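You operate a simulated robot arm through the tools that you are given. There is no shell and no other tool.

Carry out the task below with a simulated robot arm. There is one attempt and no reset: what you move stays moved.

TASK
Set the stacker up for 18 cm packs at 12 m/min and try the pusher once.
Fine: the black lever frees the red stop; lock it again before the push.
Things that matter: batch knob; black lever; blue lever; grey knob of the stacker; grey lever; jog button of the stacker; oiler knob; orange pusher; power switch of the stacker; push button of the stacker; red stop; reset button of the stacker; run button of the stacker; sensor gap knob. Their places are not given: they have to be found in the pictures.

It is judged by the outcome, as a careful person would: the job done as asked, and still so three seconds after it is handed in. It fails if anything else is knocked over, pushed out of place, dropped, spilled or broken.

THE ROBOT
A 6-joint arm with a two-finger parallel gripper, fixed in place. Base frame: the origin is on the floor under the middle of its stand, x ahead of it, y to its left, z up. Lengths are in mm, angles in degrees, forces in N, time in s.
With the tool pointing down near the work surface it reaches from about 360 to 760 mm from the base axis. Its first joint turns from -66.0 to 66.0 degrees. Payload 2.45 kg.
The TCP is the grasp point between the finger pads, 24 mm short of the fingertips. In the tool frame z runs along the fingers and y along their closing line. Largest opening 68 mm; finger width 17, thickness 10; the body of the gripper, 40 by 70 mm, starts 41 mm behind the TCP.
Orientation is told as [roll, pitch, yaw] about the base's x, y, z axes, in that order, counted from this pose: with the fingers straight down and closing along the base's y, the tool's x points along the base's -x, its y along +y and its z along -z.

THE INTERFACE
- The arm moves only by the tool play_rows. Its argument "series" is text: rows parted by semicolons, each of 7 numbers parted by spaces: the shift along the tool's x, y, z in m, then the turn, a rotation vector about the tool's x, y, z in degrees, then the gripper command, from -1 (shut) to 1 (fully open), values between in proportion. In form: dx dy dz rx ry rz grip; .... A call has 1 to 20 rows; each row shifts and turns the commanded pose from where the row before left it, along the tool's axes as they then stand. A row lasts 0.2 s, in which the tool goes at most 50 mm and 8.6 degrees; a call with a longer step from one row to the next is refused whole, and so is a gripper value outside its range. A pose out of reach is approached as far as the arm can. The call stops where the force on the tool passes 50 N (or 10 N more than at its start, if that is more) or the arm is blocked; 0.2 s more then pass. Each finger travels about 108 mm/s and halts on what it meets, pressing with about 30 N; the grip force reading is that of the motor and also rises with nothing between the fingers. The clock runs only during rows and for 0.2 s after the last one: add rows that do not move to give the fingers time. It gives the time, the measured TCP pose, the force on the tool (base axes), the opening and the grip force at its end, in the units of the frame above (readings bear some noise), with the torque about the TCP (base axes, N m) and any sound that the robot's microphone picked up, and new pictures: "pictures" is both (left out), scene, wrist or none.
- Cameras (640 x 400 px; columns grow to the right, rows downward): "scene" is fixed at [176.3, 418.7, 1460.9]; the picture's right is [-0.67, -0.74, 0.00], its down [-0.43, 0.39, -0.81] and it looks along [0.60, -0.54, -0.59] (base axes); focal length 239 px, centre (320, 200). "wrist" rides on the gripper at [84, 11, -75] in the tool frame; the picture's right is [-0.13, 0.99, 0.00], its down [-0.60, -0.08, -0.79] and it looks along [-0.79, -0.10, 0.61] (tool axes); focal length 251 px, centre (320, 200).
- locate(camera, pixels): for up to 12 pixels [column, row] of the newest picture of that camera ("zoom" is the newest enlarged one), the place [x, y, z] in the base frame of the surface seen there, good to about 3 mm. It takes no simulated time.
- zoom(camera, box): a new picture of the part [left, top, right, bottom] of that camera's present view, enlarged. It takes no simulated time.
- finish_job(): hands the job in; it is judged then, once.

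Open the gripper and draw the arm clear of the work before you hand the job in, unless the task says otherwise.

The tools are called as name(argument=value, ...) on one line, values as JSON. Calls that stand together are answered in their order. play_rows: Moves the arm, as the interface text tells. Its arguments: {"type":"object","properties":{"series":{"type":"string"},"pictures":{"type":"string","enum":["both","scene","wrist","none"]}},"required":["series"]} The other tools are called the same way: locate (camera, pixels) gives the place of the surface under pixels of a picture; zoom (camera, box) takes an enlarged picture of a part of a camera's view; finish_job () hands the job in.

At the start:

```text
clock: 0.0
tool_pos: [388.9, 195.7, 1327.6]
tool_rot: [0.0, 0.1, -0.1]
contact_force: [-0.4, 0.4, 0.4]
torque: [0.01, 0.04, -0.01]
finger_gap: 67.6
finger_force: 0.1
```

scene: 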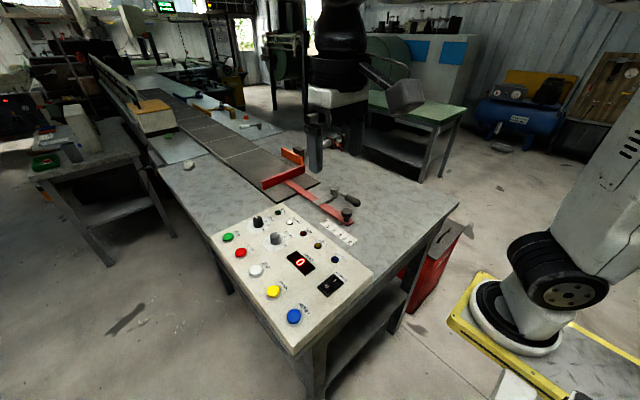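
wrist: 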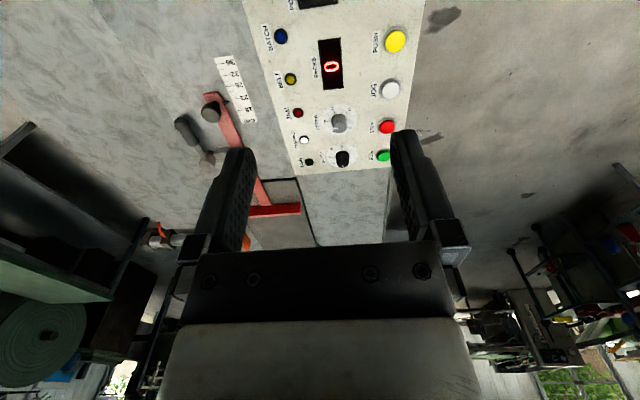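

The scene shows a panel with buttons around (290,270) and the red stop with scale near (335,220). I zoom into both to read the labels.

zoom(camera="scene", box=[200, 200, 380, 350])

zoom(camera="wrist", box=[240, 0, 430, 180])

zoom(camera="wrist", box=[150, 40, 310, 250])

zoom(camera="scene", box=[250, 130, 380, 250])

```text
2.67 times, centred on (290, 275) of scene
```

zoom: 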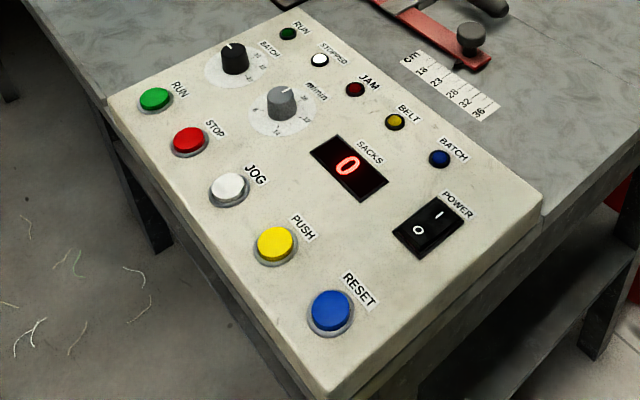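

```text
2.22 times, centred on (335, 90) of wrist
```

zoom: 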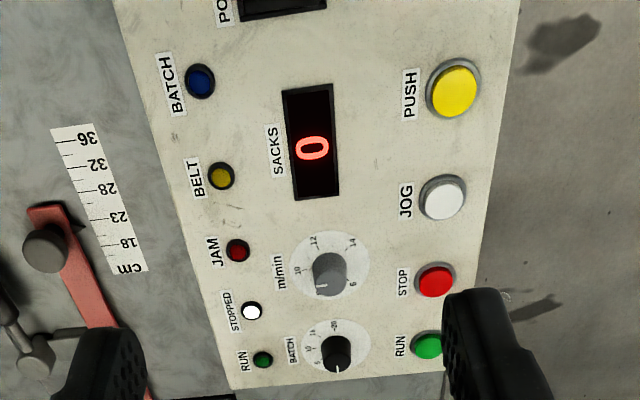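

```text
1.90 times, centred on (230, 145) of wrist
```

zoom: 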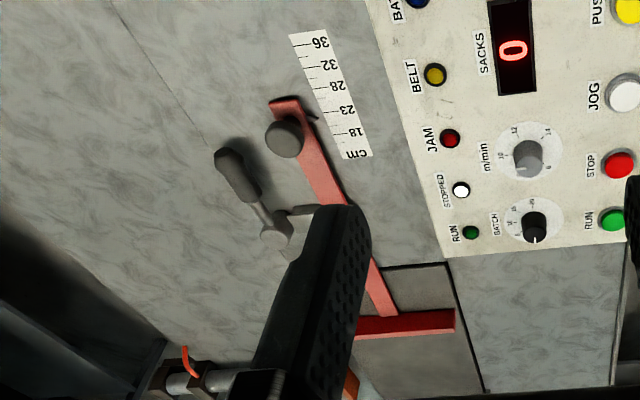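

```text
3.33 times, centred on (315, 190) of scene
```

zoom: 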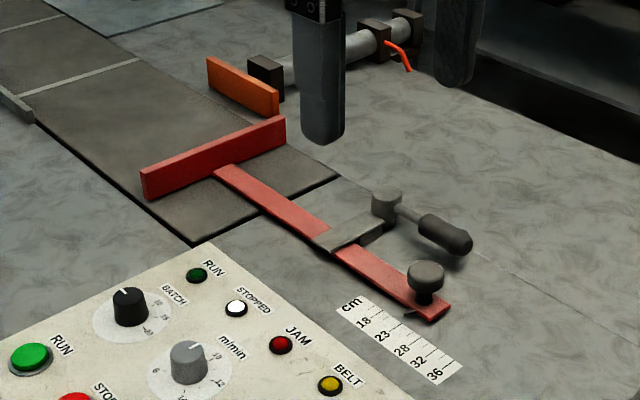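

I locate the main items in the scene picture: panel controls, scale, stop rail, lever.

locate(camera="scene", pixels=[[228, 237], [240, 253], [256, 270], [273, 291], [294, 316], [258, 221], [275, 237], [330, 286], [347, 214], [348, 196], [285, 182], [334, 226]])

zoom(camera="scene", box=[310, 180, 370, 250])

zoom(camera="scene", box=[80, 40, 320, 190])

```text
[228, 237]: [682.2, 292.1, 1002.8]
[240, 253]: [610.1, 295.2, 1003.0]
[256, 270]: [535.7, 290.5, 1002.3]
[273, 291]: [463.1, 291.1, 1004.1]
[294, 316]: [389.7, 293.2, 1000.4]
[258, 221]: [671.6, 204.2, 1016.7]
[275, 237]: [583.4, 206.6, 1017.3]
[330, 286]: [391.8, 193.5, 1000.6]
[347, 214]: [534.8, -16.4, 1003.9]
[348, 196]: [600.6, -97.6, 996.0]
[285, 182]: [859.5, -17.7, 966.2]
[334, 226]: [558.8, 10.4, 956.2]
```

```text
5.71 times, centred on (340, 215) of scene
```

zoom: 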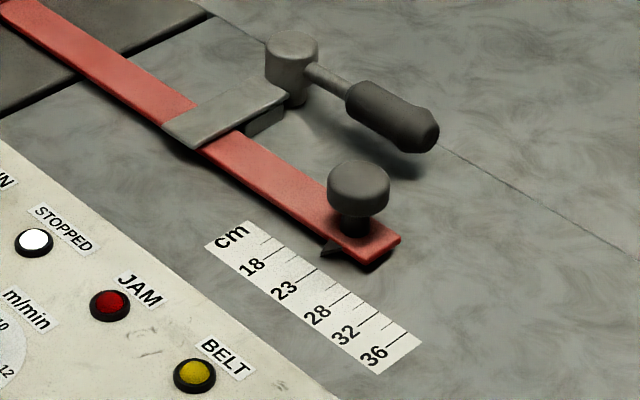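

```text
2.67 times, centred on (200, 115) of scene
```

zoom: 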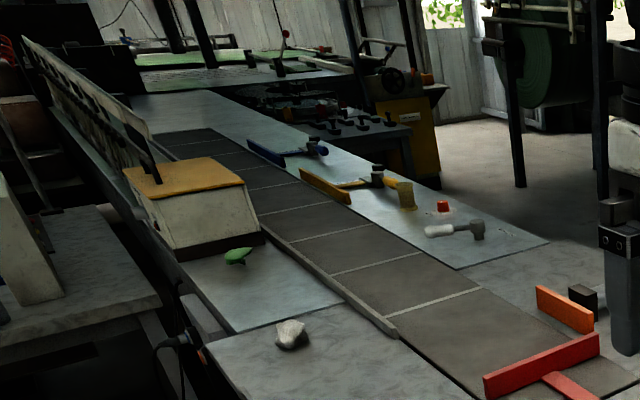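

The pointer sits somewhere between 18 and 23-28 on the scale at zoom (325,250). I locate the clamp lever pivot/handle, post, and the scale ticks more accurately from this zoom view.

zoom(camera="scene", box=[310, 180, 370, 250])

locate(camera="zoom", pixels=[[291, 45], [330, 78], [365, 100], [425, 130], [358, 180], [325, 251], [375, 245], [265, 240], [312, 268], [400, 348], [190, 120], [60, 50]])

```text
5.71 times, centred on (340, 215) of scene
```

zoom: 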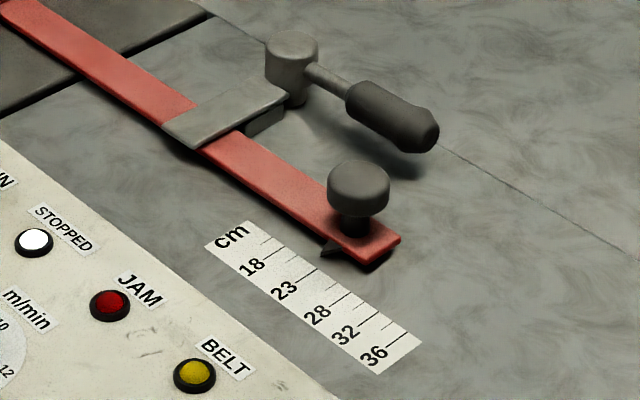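

```text
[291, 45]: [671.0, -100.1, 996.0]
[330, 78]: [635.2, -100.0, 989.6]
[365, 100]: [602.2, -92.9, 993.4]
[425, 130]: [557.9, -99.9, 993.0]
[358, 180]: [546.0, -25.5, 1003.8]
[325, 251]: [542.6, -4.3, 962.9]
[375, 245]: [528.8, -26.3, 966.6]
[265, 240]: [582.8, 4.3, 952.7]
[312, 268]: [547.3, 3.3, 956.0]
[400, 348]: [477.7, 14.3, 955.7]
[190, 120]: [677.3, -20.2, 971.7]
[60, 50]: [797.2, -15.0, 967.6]
```

The rail lies at y≈-20, the post knob at (546,-25,1004), the lever pivot at (671,-100,996) with handle toward -x. I move the arm to get a closer wrist view of scale, post and lever.

play_rows(series="0.002 -0.026 0.03 0 0 0 1; 0.002 -0.026 0.03 0 0 0 1; 0.002 -0.026 0.03 0 0 0 1; 0.002 -0.026 0.03 0 0 0 1; 0.002 -0.026 0.03 0 0 0 1; 0.002 -0.026 0.03 0 0 0 1; 0 0 0 0 0 0 1")

```text
clock: 1.6
tool_pos: [378.1, 38.3, 1145.6]
tool_rot: [0.0, 0.1, 0.0]
contact_force: [0.0, 0.0, -0.8]
torque: [0.01, -0.01, 0.02]
finger_gap: 68.1
finger_force: 0.1
```

scene: 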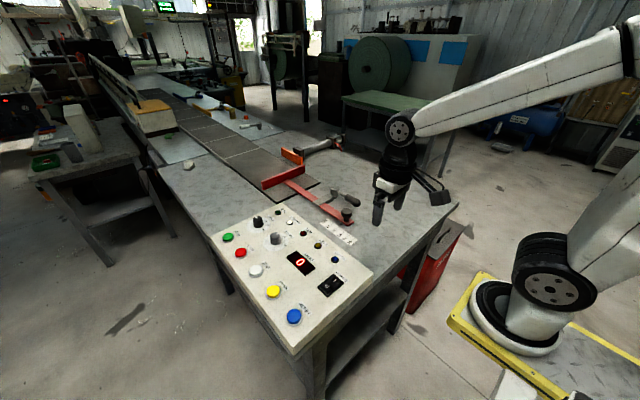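
wrist: 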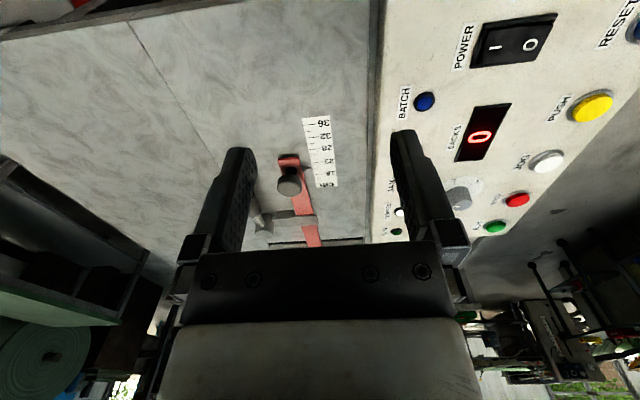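

The scale and pointer show at about (310,150) in the wrist picture. I zoom in to read the pointer position, and see the free scene view of the rail.

zoom(camera="wrist", box=[270, 105, 350, 205])

zoom(camera="scene", box=[255, 130, 365, 250])

zoom(camera="wrist", box=[380, 0, 640, 250])

zoom(camera="scene", box=[240, 205, 300, 255])

```text
4.00 times, centred on (310, 155) of wrist
```

zoom: 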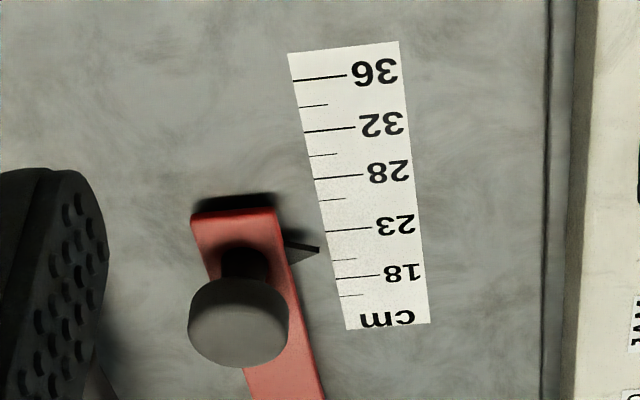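

```text
3.33 times, centred on (310, 190) of scene
```

zoom: 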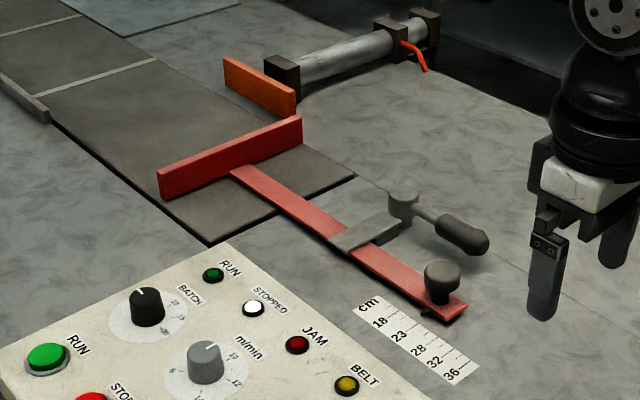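

```text
1.60 times, centred on (510, 125) of wrist
```

zoom: 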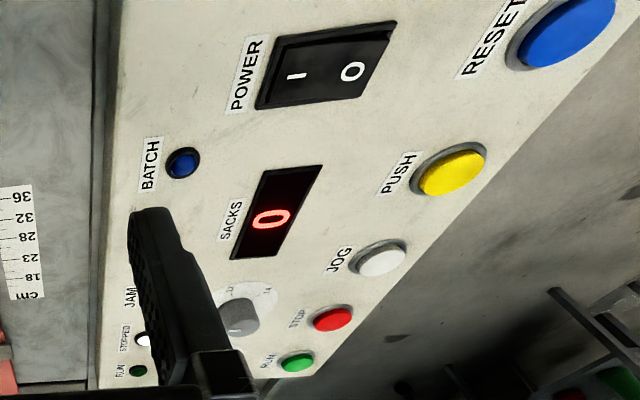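

```text
8.00 times, centred on (270, 230) of scene
```

zoom: 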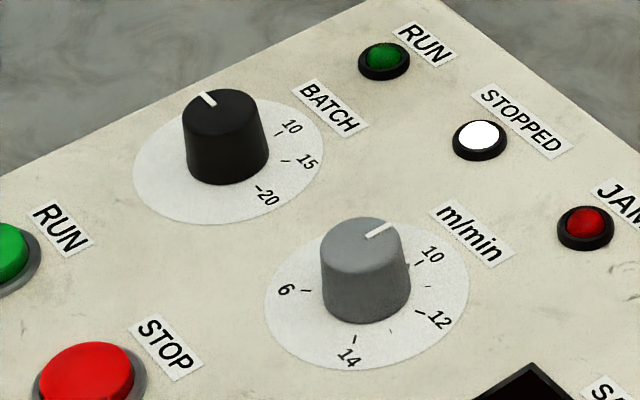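

The pointer reads about 21-22 now and the speed knob about 9. I locate ticks and pointer tip precisely in a wrist zoom, then the dial marks.

zoom(camera="wrist", box=[270, 105, 350, 205])

locate(camera="zoom", pixels=[[320, 78], [328, 129], [337, 177], [347, 230], [357, 277], [350, 295], [342, 260], [318, 250], [233, 213], [240, 320], [300, 380], [270, 255]])

```text
4.00 times, centred on (310, 155) of wrist
```

zoom: 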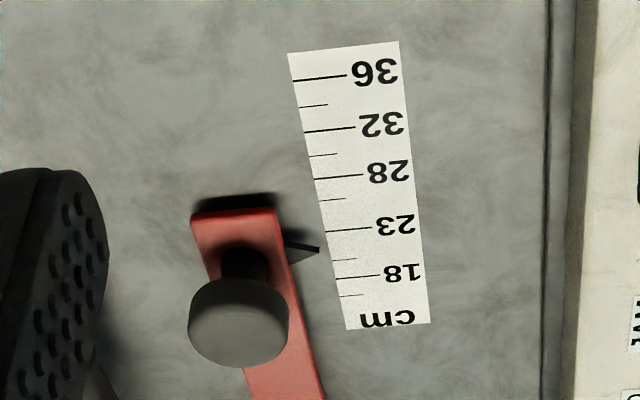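

```text
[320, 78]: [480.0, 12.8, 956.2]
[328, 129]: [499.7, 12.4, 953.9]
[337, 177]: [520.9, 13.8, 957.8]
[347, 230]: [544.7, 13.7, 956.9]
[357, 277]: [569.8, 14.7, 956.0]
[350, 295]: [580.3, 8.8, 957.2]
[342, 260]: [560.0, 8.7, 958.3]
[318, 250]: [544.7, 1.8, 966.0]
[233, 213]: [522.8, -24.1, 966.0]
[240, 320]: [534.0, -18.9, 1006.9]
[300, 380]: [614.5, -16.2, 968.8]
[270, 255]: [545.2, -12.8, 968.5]
```

The scale is linear, 5 mm per cm: pointer is at 23 (x≈545) and the 18 tick at x≈570. I look at the other levers for their lock convention and at the black lever closely.

zoom(camera="scene", box=[160, 80, 280, 150])

zoom(camera="scene", box=[325, 180, 375, 215])

zoom(camera="wrist", box=[240, 150, 340, 250])

```text
5.33 times, centred on (220, 115) of scene
```

zoom: 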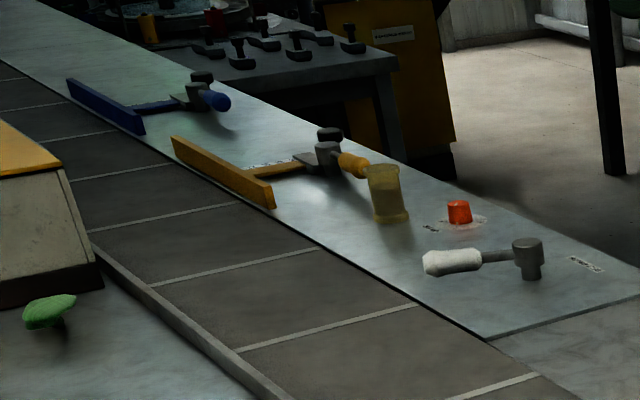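

```text
11.43 times, centred on (350, 198) of scene
```

zoom: 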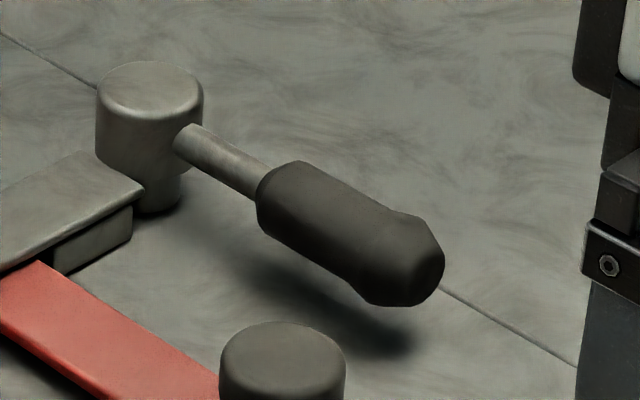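

```text
4.00 times, centred on (290, 200) of wrist
```

zoom: 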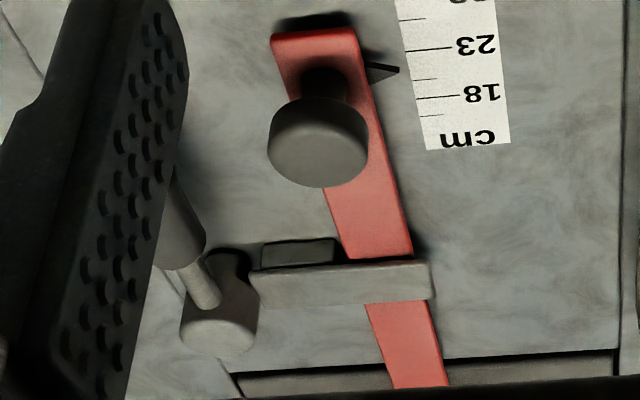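

Black lever: vertical pivot at (671,-100), handle to about (555,-100), gap of ~45 mm between handle and post. I close the fingers and move above that gap, at (575,-65), to push the handle outward.

play_rows(series="-0.0328 -0.0172 0.0143 0 0 0 -1; -0.0328 -0.0172 0.0143 0 0 0 -1; -0.0328 -0.0172 0.0143 0 0 0 -1; -0.0328 -0.0172 0.0143 0 0 0 -1; -0.0328 -0.0172 0.0143 0 0 0 -1; -0.0328 -0.0172 0.0143 0 0 0 -1; 0 0 0 0 0 0 -1")

```text
clock: 3.2
tool_pos: [574.5, -64.4, 1059.4]
tool_rot: [0.0, 0.0, 0.1]
contact_force: [0.3, 0.7, -1.3]
torque: [0.02, -0.03, 0.01]
finger_gap: 0.0
finger_force: 23.2
```

scene: 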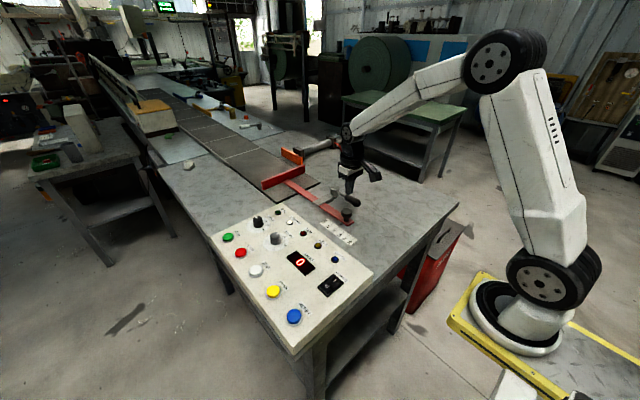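
wrist: 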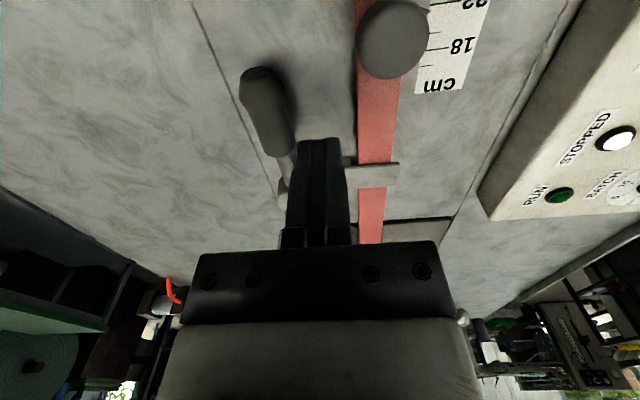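

The handle is at wrist (267,110), left of the fingers; the post at (393,40). I locate them to check clearances before going down.

locate(camera="wrist", pixels=[[262, 75], [245, 75], [282, 72], [270, 110], [258, 120], [290, 120], [290, 150], [393, 40], [358, 45], [425, 45], [375, 170], [398, 180]])

zoom(camera="wrist", box=[200, 0, 460, 260])

zoom(camera="scene", box=[310, 150, 390, 240])

```text
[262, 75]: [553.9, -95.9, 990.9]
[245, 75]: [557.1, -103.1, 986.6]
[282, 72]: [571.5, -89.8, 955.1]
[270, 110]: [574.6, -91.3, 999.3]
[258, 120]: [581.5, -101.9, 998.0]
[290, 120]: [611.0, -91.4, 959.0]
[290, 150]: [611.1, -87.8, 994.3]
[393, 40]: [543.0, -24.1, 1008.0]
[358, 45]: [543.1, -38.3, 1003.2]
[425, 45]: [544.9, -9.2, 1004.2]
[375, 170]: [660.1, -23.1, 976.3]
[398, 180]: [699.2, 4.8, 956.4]
```

```text
1.54 times, centred on (330, 130) of wrist
```

zoom: 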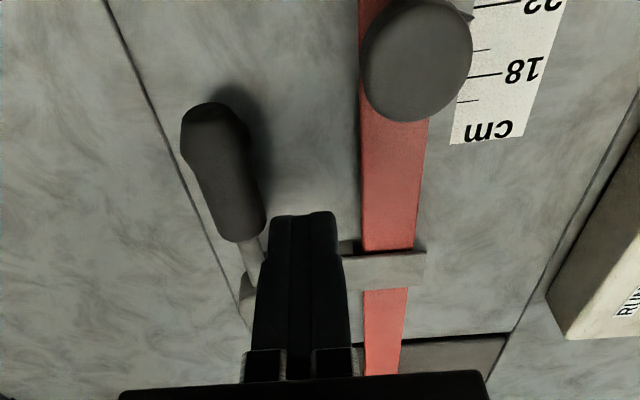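

```text
4.44 times, centred on (350, 195) of scene
```

zoom: 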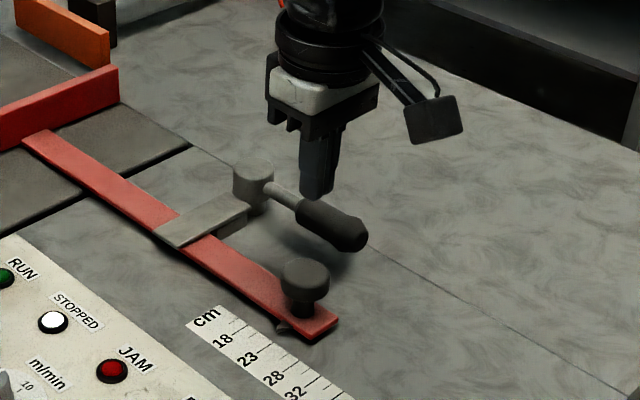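

Clearances are fine (handle inner edge y≈-86, post edge y≈-39, fingers y -74..-54). I go straight down to TCP z≈990.

play_rows(series="0 0 0.025 0 0 0 -1; 0 0 0.025 0 0 0 -1; 0 0 0.02 0 0 0 -1; 0 0 0 0 0 0 -1", pictures="scene")

```text
clock: 4.2
tool_pos: [575.2, -65.5, 989.9]
tool_rot: [0.0, 0.1, -0.2]
contact_force: [0.4, 0.2, -0.2]
torque: [-0.02, 0.0, 0.02]
finger_gap: 0.0
finger_force: 23.5
```

scene: 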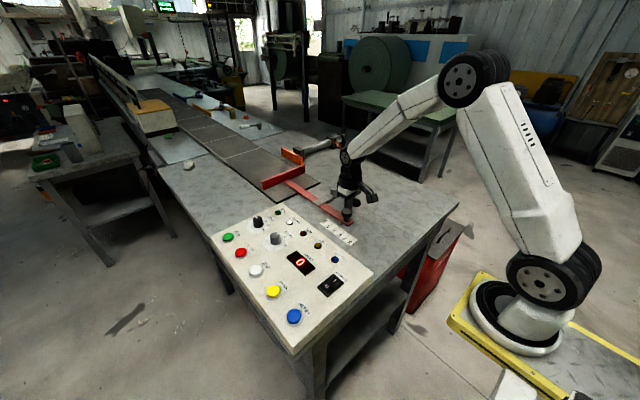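

No contact at z 990. I now push toward -y in small steps, 4 mm per row, watching the force.

play_rows(series="0 -0.004 0 0 0 0 -1; 0 -0.004 0 0 0 0 -1; 0 -0.004 0 0 0 0 -1; 0 -0.004 0 0 0 0 -1; 0 -0.004 0 0 0 0 -1; 0 -0.004 0 0 0 0 -1", pictures="both")

```text
clock: 5.6
tool_pos: [573.1, -89.1, 991.2]
tool_rot: [0.1, 0.1, -0.1]
contact_force: [-2.5, 3.2, 1.0]
torque: [0.01, 0.02, 0.0]
finger_gap: 0.1
finger_force: 24.2
```

scene: 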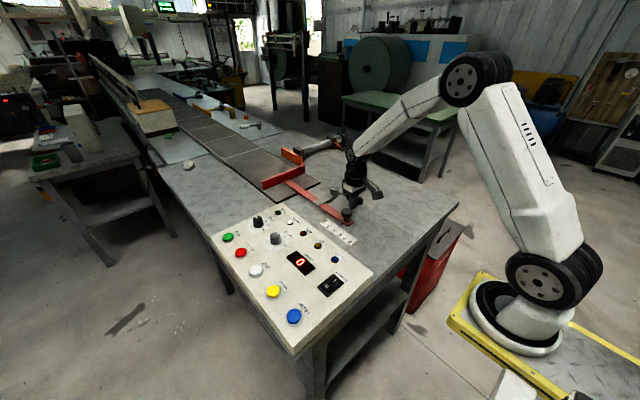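
wrist: 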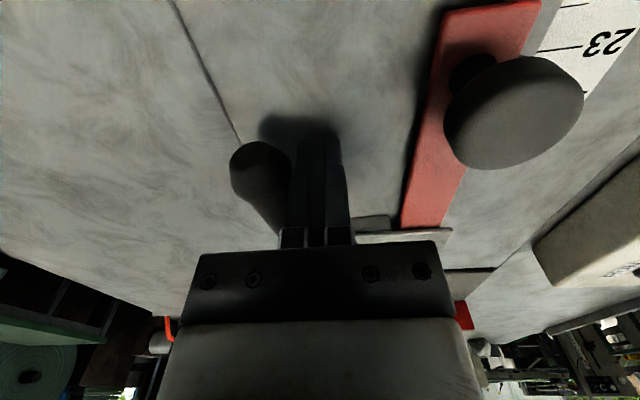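

The lever swings outward under only ~3 N. I keep pushing along its arc about pivot (671,-100) to about 45°.

play_rows(series="0 -0.007 0 0 0 0 -1; 0 -0.0075 0 0 0 0 -1; -0.001 -0.0085 0 0 0 0 -1; -0.0012 -0.0085 0 0 0 0 -1; -0.0025 -0.0082 0 0 0 0 -1; -0.0025 -0.0082 0 0 0 0 -1; -0.0038 -0.0076 0 0 0 0 -1; -0.0038 -0.0076 0 0 0 0 -1", pictures="both")

```text
clock: 7.4
tool_pos: [588.7, -150.8, 991.3]
tool_rot: [0.0, 0.1, -0.2]
contact_force: [0.5, 0.3, 0.5]
torque: [-0.02, -0.01, 0.0]
finger_gap: 0.0
finger_force: 23.9
```

scene: 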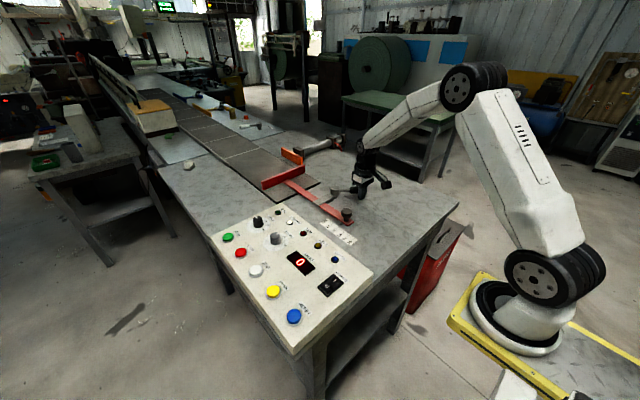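
wrist: 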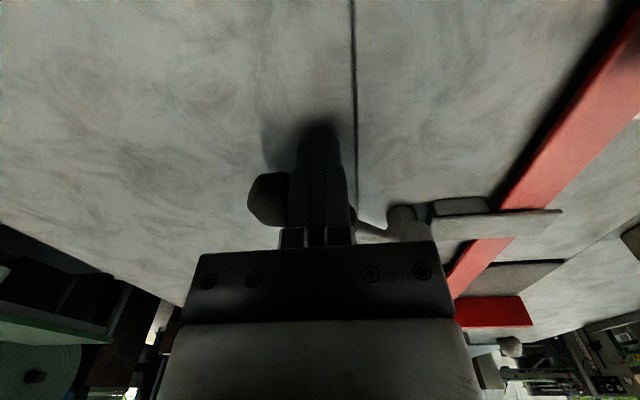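

The lever has swung ~45° with no resistance. I keep on along the arc to about 75°.

play_rows(series="-0.0048 -0.007 0 0 0 0 -1; -0.0052 -0.007 0 0 0 0 -1; -0.0055 -0.007 0 0 0 0 -1; -0.0065 -0.0055 0 0 0 0 -1; -0.0068 -0.005 0 0 0 0 -1; -0.007 -0.0045 0 0 0 0 -1", pictures="both")

```text
clock: 8.8
tool_pos: [614.7, -182.5, 989.7]
tool_rot: [0.7, 1.5, 0.0]
contact_force: [-24.1, 11.3, 17.9]
torque: [-0.19, -0.14, -0.18]
finger_gap: 0.0
finger_force: 23.8
stopped in row 6: the force on the tool passed its limit at 59 N (the readings are from after the stop); the commanded pose is now the measured one
```

scene: 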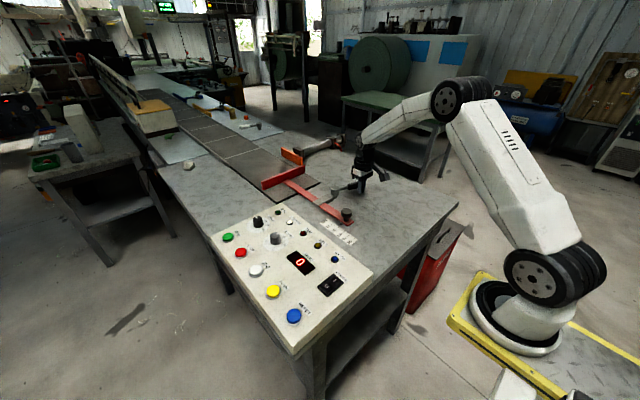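
wrist: 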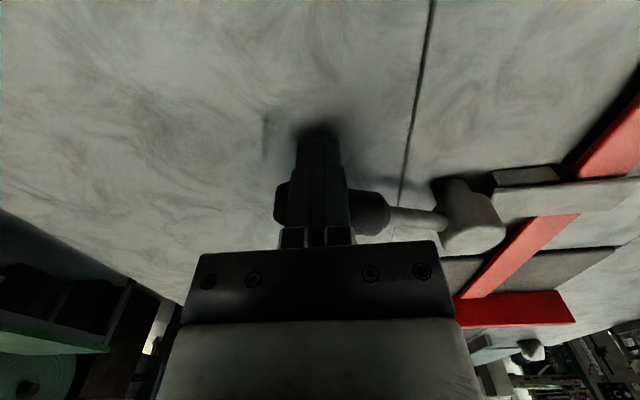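

The lever hit its end stop at ~70° (unlocked end). I back off toward -x, then rise clear.

play_rows(series="0.008 0.004 0 0 0 0 -1; 0.012 0.004 0 0 0 0 -1; 0.01 0.01 -0.01 0 0 0 -1; 0 0 -0.035 0 0 0 -1; 0 0 -0.035 0 0 0 -1; 0 0 0 0 0 0 -1", pictures="both")

```text
clock: 10.2
tool_pos: [587.7, -164.6, 1071.5]
tool_rot: [0.6, 1.2, 0.0]
contact_force: [0.3, -0.1, -0.1]
torque: [0.0, -0.02, 0.02]
finger_gap: 0.0
finger_force: 23.5
```

scene: 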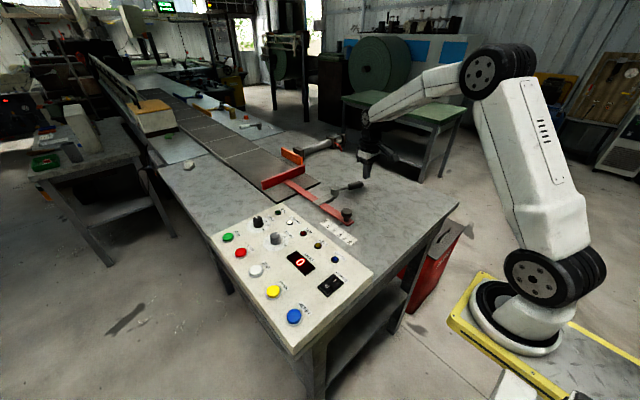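
wrist: 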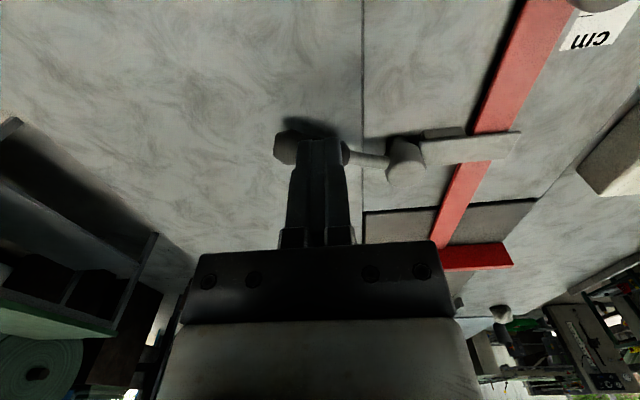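

The lever now points outward (unlocked). I straighten the tool tilt, open the fingers to ~50 mm and move above the post at (543,-24).

play_rows(series="0 0 0 0.6 -1.2 0 -1; 0.0112 0.0352 0.003 0 0 0 0.5; 0.0112 0.0352 0.003 0 0 0 0.5; 0.0112 0.0352 0.003 0 0 0 0.5; 0.0112 0.0352 0.003 0 0 0 0.5; 0 0 0 0 0 0 0.5", pictures="both")

```text
clock: 11.6
tool_pos: [545.3, -24.5, 1058.6]
tool_rot: [-0.2, -0.1, 0.0]
contact_force: [0.0, 1.0, 0.0]
torque: [-0.01, -0.02, 0.02]
finger_gap: 51.1
finger_force: 0.0
```

scene: 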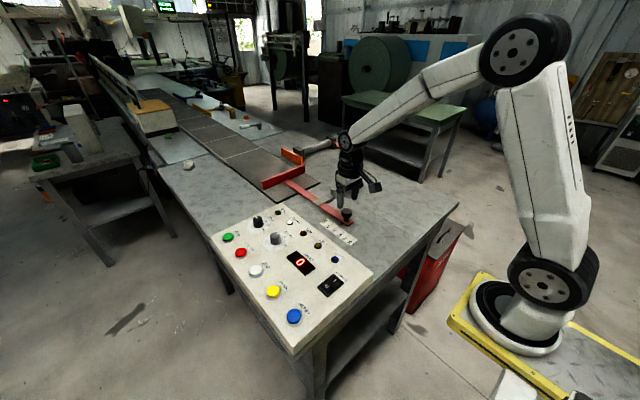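
wrist: 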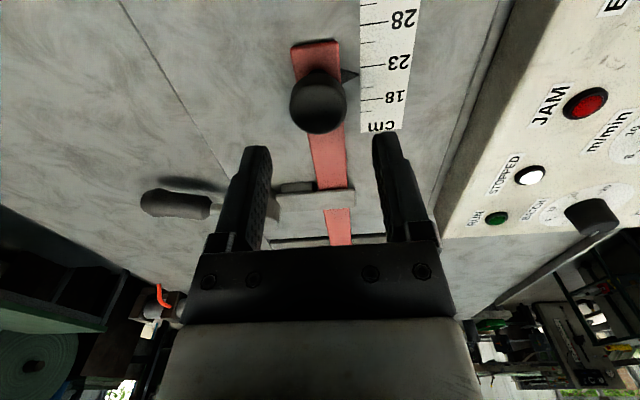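

Post seen at wrist (318,100), pointer at (350,75) near the 23 tick. I check the post's exact centre before descending.

locate(camera="wrist", pixels=[[318, 112], [318, 130], [318, 92], [291, 108], [345, 105], [318, 76], [356, 75], [378, 63], [380, 98], [300, 50]])

zoom(camera="wrist", box=[260, 0, 420, 140])

```text
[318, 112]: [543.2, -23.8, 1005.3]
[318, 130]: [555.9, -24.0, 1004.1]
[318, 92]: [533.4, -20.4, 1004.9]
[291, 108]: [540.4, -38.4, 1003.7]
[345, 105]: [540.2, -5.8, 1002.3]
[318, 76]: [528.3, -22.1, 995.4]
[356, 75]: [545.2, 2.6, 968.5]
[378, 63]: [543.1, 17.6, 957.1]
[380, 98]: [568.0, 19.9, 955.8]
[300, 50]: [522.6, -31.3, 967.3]
```

```text
2.86 times, centred on (340, 70) of wrist
```

zoom: 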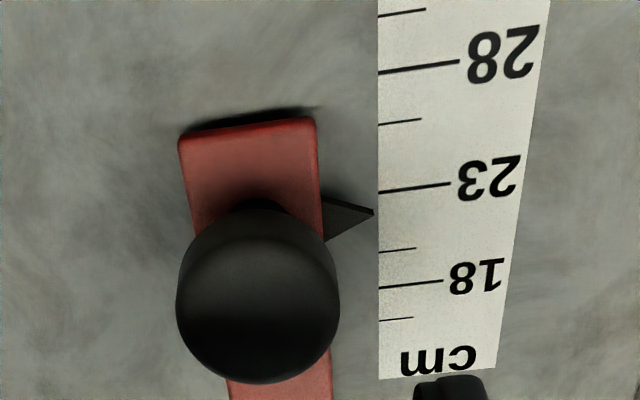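

Post centre is about (542,-22), top at z≈1005. I descend to TCP z≈999 around it, then close.

play_rows(series="0.003 0.002 0.02 0 0 0 0.5; 0 0 0.02 0 0 0 0.5; 0 0 0.019 0 0 0 0.5; 0 0 0 0 0 0 0.5; 0 0 0 0 0 0 -0.3; 0 0 0 0 0 0 -0.6; 0 0 0 0 0 0 -0.6", pictures="both")

```text
clock: 13.2
tool_pos: [542.6, -25.5, 997.7]
tool_rot: [-0.2, 0.0, -0.1]
contact_force: [-0.2, -34.1, -6.0]
torque: [-0.12, -0.47, -0.11]
finger_gap: 32.0
finger_force: 45.4
```

scene: 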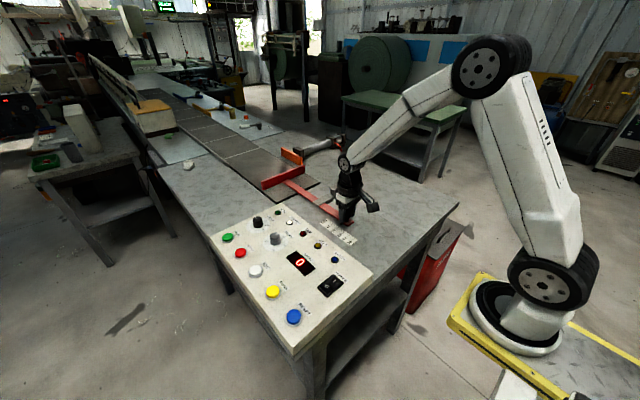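
wrist: 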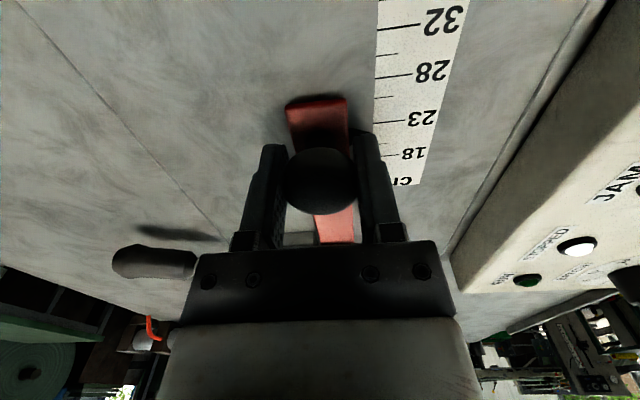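

Gripped (gap 32 mm) but with ~34 N side load since the post centre is at y≈-25.5. I relieve it by shifting the command 3 mm toward -y, then draw the stop +x by 25 mm in small steps.

play_rows(series="0 -0.003 0 0 0 0 -0.6; 0 0 0 0 0 0 -0.6; -0.005 0 0 0 0 0 -0.6; -0.005 0 0 0 0 0 -0.6", pictures="both")

```text
clock: 14.2
tool_pos: [551.4, -24.9, 998.2]
tool_rot: [-0.1, 0.2, 0.0]
contact_force: [-1.6, -9.3, -17.8]
torque: [0.25, -0.97, 0.0]
finger_gap: 32.1
finger_force: 44.8
```

scene: 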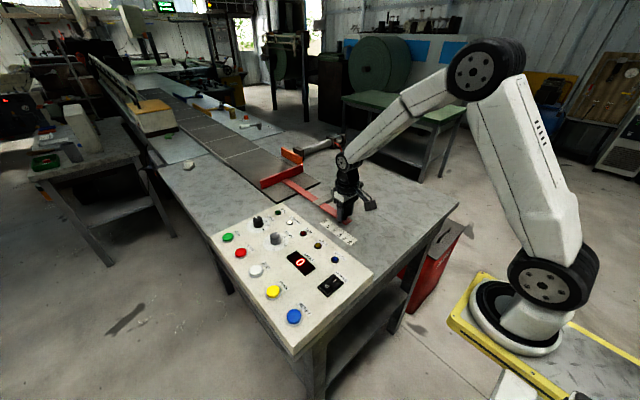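
wrist: 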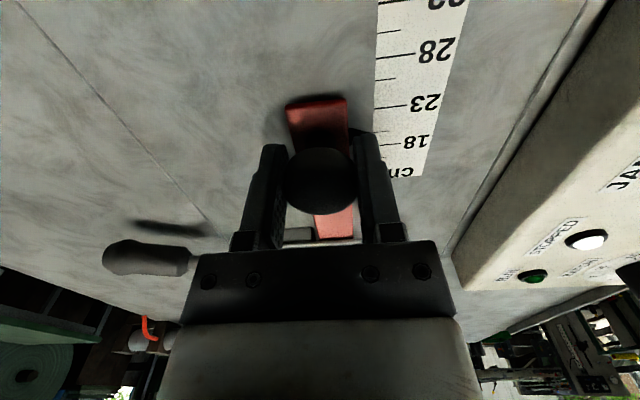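

The rail moves with the post (its end keeps at wrist (318,100)). I go on another 15 mm.

play_rows(series="-0.005 0 0 0 0 0 -0.6; -0.005 0 0 0 0 0 -0.6; -0.005 0 0 0 0 0 -0.6; 0 0 0 0 0 0 -0.6", pictures="both")

```text
clock: 15.2
tool_pos: [565.4, -24.9, 999.5]
tool_rot: [0.0, 0.1, 0.0]
contact_force: [-0.8, 1.2, -25.1]
torque: [0.18, -0.29, 0.01]
finger_gap: 32.3
finger_force: 45.5
```

scene: 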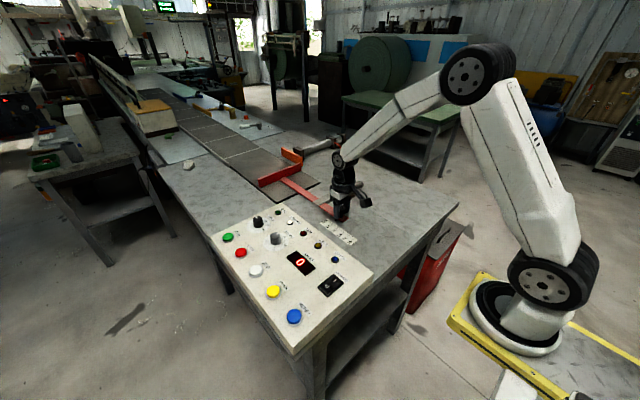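
wrist: 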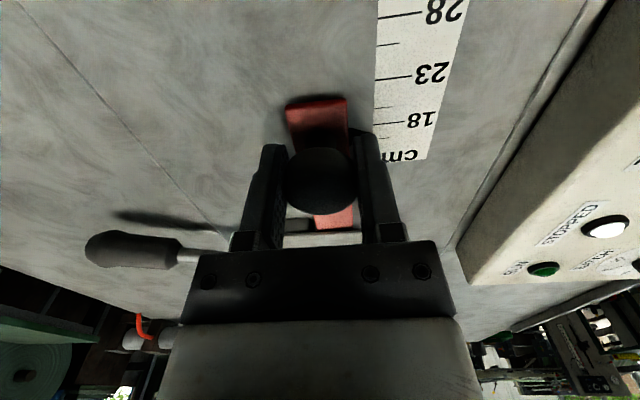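

At x 565.4 now; about 2 mm more to go, with a small z relief. Then I release and check the pointer.

play_rows(series="-0.002 0 0.001 0 0 0 -0.6; 0 0 0.001 0 0 0 -0.6; 0 0 0 0 0 0 -0.6", pictures="none")

```text
clock: 16.0
tool_pos: [570.1, -24.7, 999.0]
tool_rot: [-0.1, -0.3, 0.0]
contact_force: [-0.4, 7.1, -0.4]
torque: [0.12, 1.38, 0.02]
finger_gap: 32.1
finger_force: 44.8
```

It slipped a little far (570.1, target 567.6). I bring it back about 2 mm and read again.

play_rows(series="0.002 0 0 0 0 0 -0.6; 0 0 0 0 0 0 -0.6; 0 0 0 0 0 0 -0.6", pictures="wrist")

```text
clock: 16.8
tool_pos: [567.5, -24.2, 1000.0]
tool_rot: [-0.1, -0.4, 0.0]
contact_force: [1.0, 12.1, 4.1]
torque: [0.19, -0.21, 0.05]
finger_gap: 32.2
finger_force: 44.8
```

wrist: 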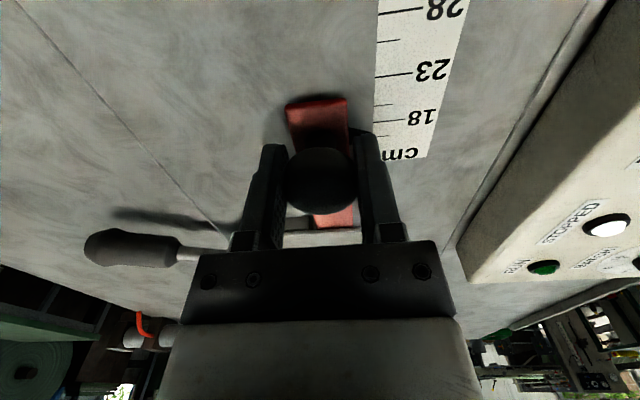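

TCP x is 567.5 as wanted. I open the fingers and rise straight up to check the pointer.

play_rows(series="0 0 0 0 0 0 0.5; 0 0 0 0 0 0 0.5; 0 0 -0.03 0 0 0 0.5; 0 0 -0.03 0 0 0 0.5; 0.02 0 -0.03 0 0 0 0.5; 0.02 0 0 0 0 0 0.5; 0 0 0 0 0 0 0.5", pictures="both")

zoom(camera="wrist", box=[260, 40, 420, 180])

zoom(camera="scene", box=[310, 180, 370, 250])

```text
clock: 18.4
tool_pos: [525.8, -25.4, 1087.7]
tool_rot: [-0.1, 0.0, 0.0]
contact_force: [0.6, 0.0, 0.3]
torque: [-0.04, 0.0, -0.02]
finger_gap: 50.9
finger_force: 0.1
```

scene: 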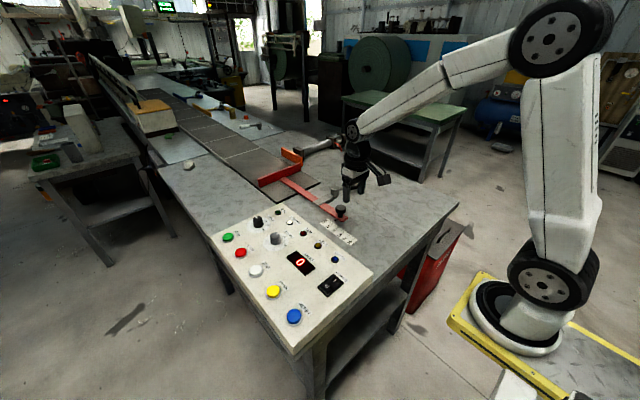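
wrist: 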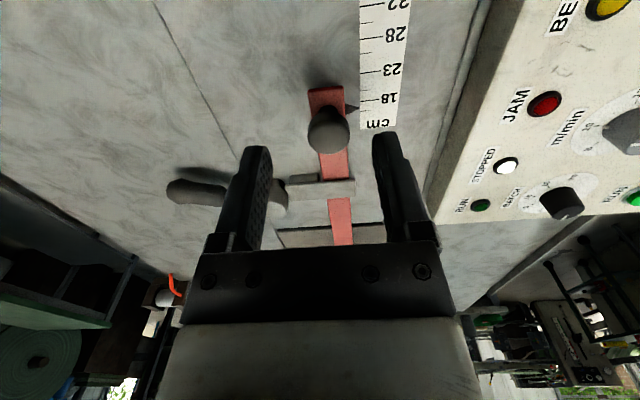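

```text
2.86 times, centred on (340, 110) of wrist
```

zoom: 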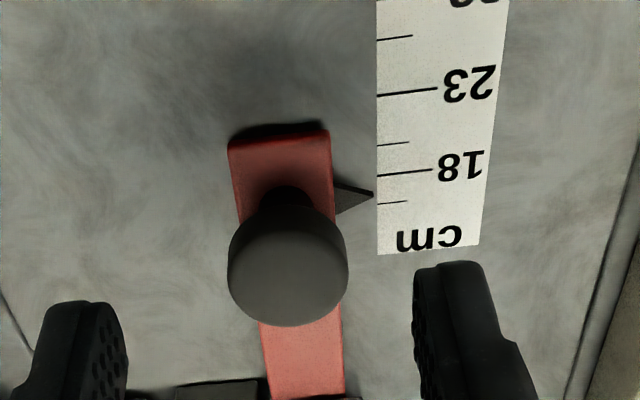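

```text
5.71 times, centred on (340, 215) of scene
```

zoom: 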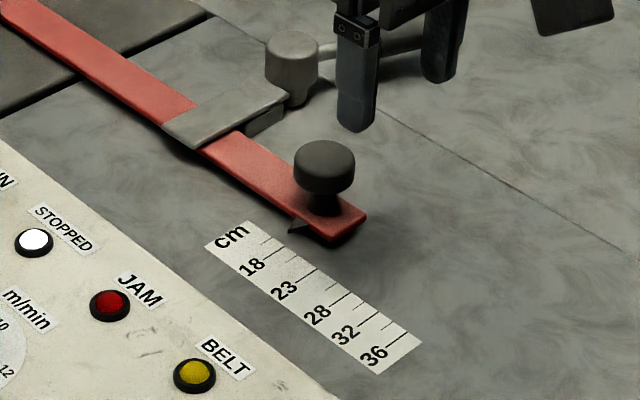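

The pointer appears near the 18 tick, but with parallax. I take tighter zooms from both cameras and locate tip, rail end and ticks to pin the reading down.

zoom(camera="scene", box=[320, 208, 360, 240])

locate(camera="zoom", pixels=[[217, 196], [225, 196], [235, 198], [155, 214], [235, 262], [325, 360], [390, 250], [420, 195]])

zoom(camera="wrist", box=[310, 60, 410, 140])

locate(camera="zoom", pixels=[[300, 245], [290, 245], [280, 250], [340, 205], [340, 70], [340, 150], [60, 140], [140, 130], [120, 260], [120, 400]])

```text
12.50 times, centred on (340, 224) of scene
```

zoom: 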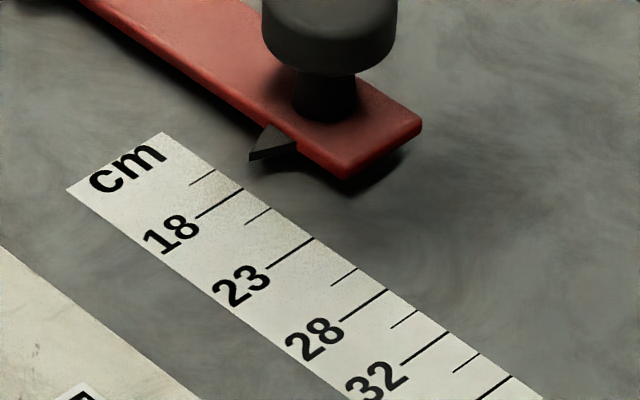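

```text
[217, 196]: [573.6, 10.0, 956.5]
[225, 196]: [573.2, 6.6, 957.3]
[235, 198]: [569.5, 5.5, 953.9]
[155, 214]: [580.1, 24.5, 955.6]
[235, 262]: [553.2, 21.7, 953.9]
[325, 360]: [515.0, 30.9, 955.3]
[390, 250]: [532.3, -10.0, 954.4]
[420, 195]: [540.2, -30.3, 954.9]
```

```text
5.00 times, centred on (360, 100) of wrist
```

zoom: 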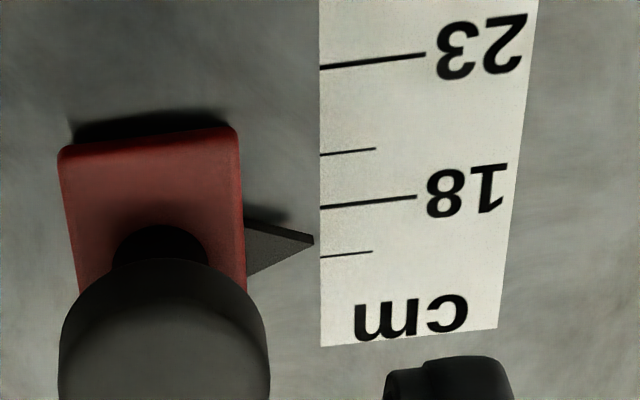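

```text
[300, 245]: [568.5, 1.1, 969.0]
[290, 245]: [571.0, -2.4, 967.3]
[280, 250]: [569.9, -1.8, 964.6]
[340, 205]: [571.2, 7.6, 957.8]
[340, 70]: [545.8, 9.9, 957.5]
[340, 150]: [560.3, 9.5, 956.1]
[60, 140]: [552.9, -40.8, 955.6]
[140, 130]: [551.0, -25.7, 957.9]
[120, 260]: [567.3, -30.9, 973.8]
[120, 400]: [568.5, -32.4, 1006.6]
```

By geometry the pointer tip is at x≈570.5 and the 18 tick at ≈570.7, so the stop is at 18. Next I relock the lever; I locate its present handle position and the surroundings.

locate(camera="wrist", pixels=[[170, 190], [190, 190], [220, 192], [280, 195], [180, 180], [190, 203], [165, 295], [175, 285]])

locate(camera="scene", pixels=[[320, 146], [335, 140], [292, 155], [262, 180], [300, 165], [302, 152], [340, 143], [310, 150]])

zoom(camera="scene", box=[250, 125, 370, 215])

```text
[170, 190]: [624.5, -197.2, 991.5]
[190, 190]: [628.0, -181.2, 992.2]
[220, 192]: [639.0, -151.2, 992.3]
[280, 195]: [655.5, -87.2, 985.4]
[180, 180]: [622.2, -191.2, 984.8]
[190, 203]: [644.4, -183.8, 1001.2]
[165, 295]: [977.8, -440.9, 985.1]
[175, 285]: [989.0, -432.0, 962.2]
```

```text
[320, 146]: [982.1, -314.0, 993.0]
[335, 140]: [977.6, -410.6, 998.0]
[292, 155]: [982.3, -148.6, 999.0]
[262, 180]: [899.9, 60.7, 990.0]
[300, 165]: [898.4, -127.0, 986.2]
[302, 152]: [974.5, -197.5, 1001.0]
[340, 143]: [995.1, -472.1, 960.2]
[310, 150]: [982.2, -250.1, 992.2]
```

```text
4.44 times, centred on (310, 170) of scene
```

zoom: 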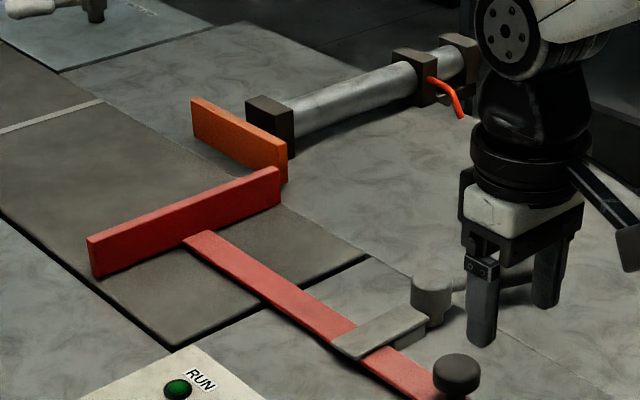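

The pusher plate's near corner (zoom 285,165) lies close to the stop plate end (zoom 278,175); I check their x-ranges so the pusher will clear the stop.

locate(camera="zoom", pixels=[[283, 165], [283, 150], [195, 110], [197, 130], [240, 145], [277, 172], [95, 245], [270, 200], [90, 265], [265, 130]])

zoom(camera="scene", box=[282, 142, 318, 172])

```text
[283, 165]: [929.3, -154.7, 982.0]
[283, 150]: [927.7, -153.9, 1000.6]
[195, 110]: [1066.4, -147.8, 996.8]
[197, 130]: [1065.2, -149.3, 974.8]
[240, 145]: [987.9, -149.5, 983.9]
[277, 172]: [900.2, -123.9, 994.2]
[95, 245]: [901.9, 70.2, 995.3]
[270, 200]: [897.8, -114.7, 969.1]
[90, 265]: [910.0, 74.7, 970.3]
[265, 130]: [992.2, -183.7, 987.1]
```

```text
13.33 times, centred on (300, 157) of scene
```

zoom: 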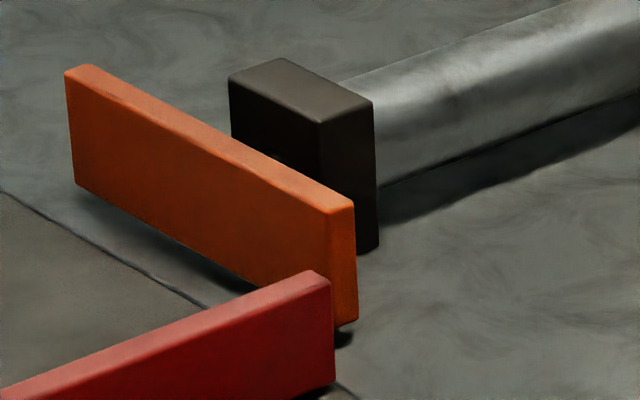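

Pusher spans x≈928–1066, stop plate face at ≈900–912, so it clears. I close the fingers and move beyond the lever handle to (678,-206), staying high.

play_rows(series="-0.0304 -0.036 0.0055 0 0 0 -1; -0.0304 -0.036 0.0055 0 0 0 -1; -0.0304 -0.036 0.0055 0 0 0 -1; -0.0304 -0.036 0.0055 0 0 0 -1; -0.0304 -0.036 0.0055 0 0 0 -1; 0 0 0 0 0 0 -1", pictures="both")

locate(camera="scene", pixels=[[188, 164], [175, 180], [160, 163]])

```text
clock: 19.8
tool_pos: [679.4, -206.6, 1060.6]
tool_rot: [-0.1, 0.0, 0.0]
contact_force: [0.1, 0.5, -0.2]
torque: [0.0, 0.02, 0.0]
finger_gap: 0.0
finger_force: 24.2
```

scene: 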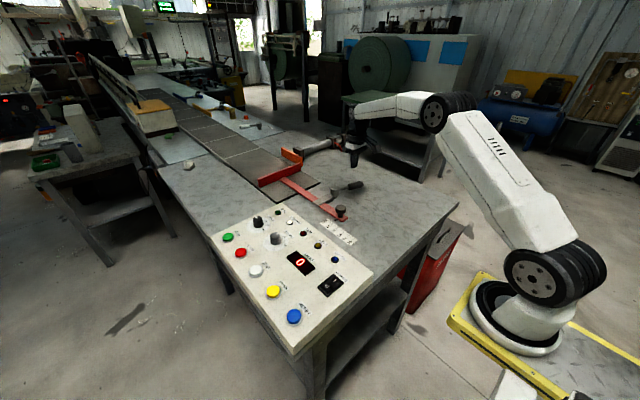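
wrist: 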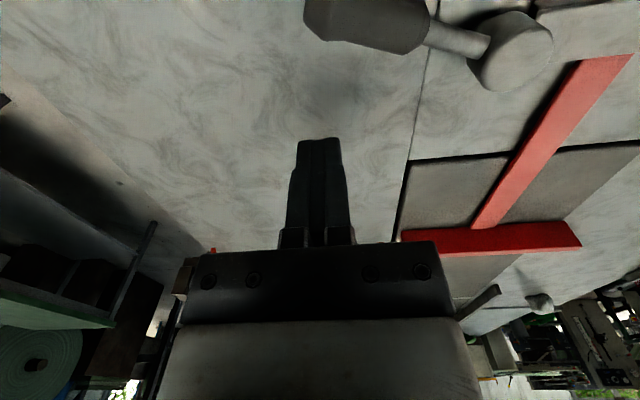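

```text
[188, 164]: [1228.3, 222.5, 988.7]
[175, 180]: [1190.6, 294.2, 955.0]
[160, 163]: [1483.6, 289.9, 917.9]
```

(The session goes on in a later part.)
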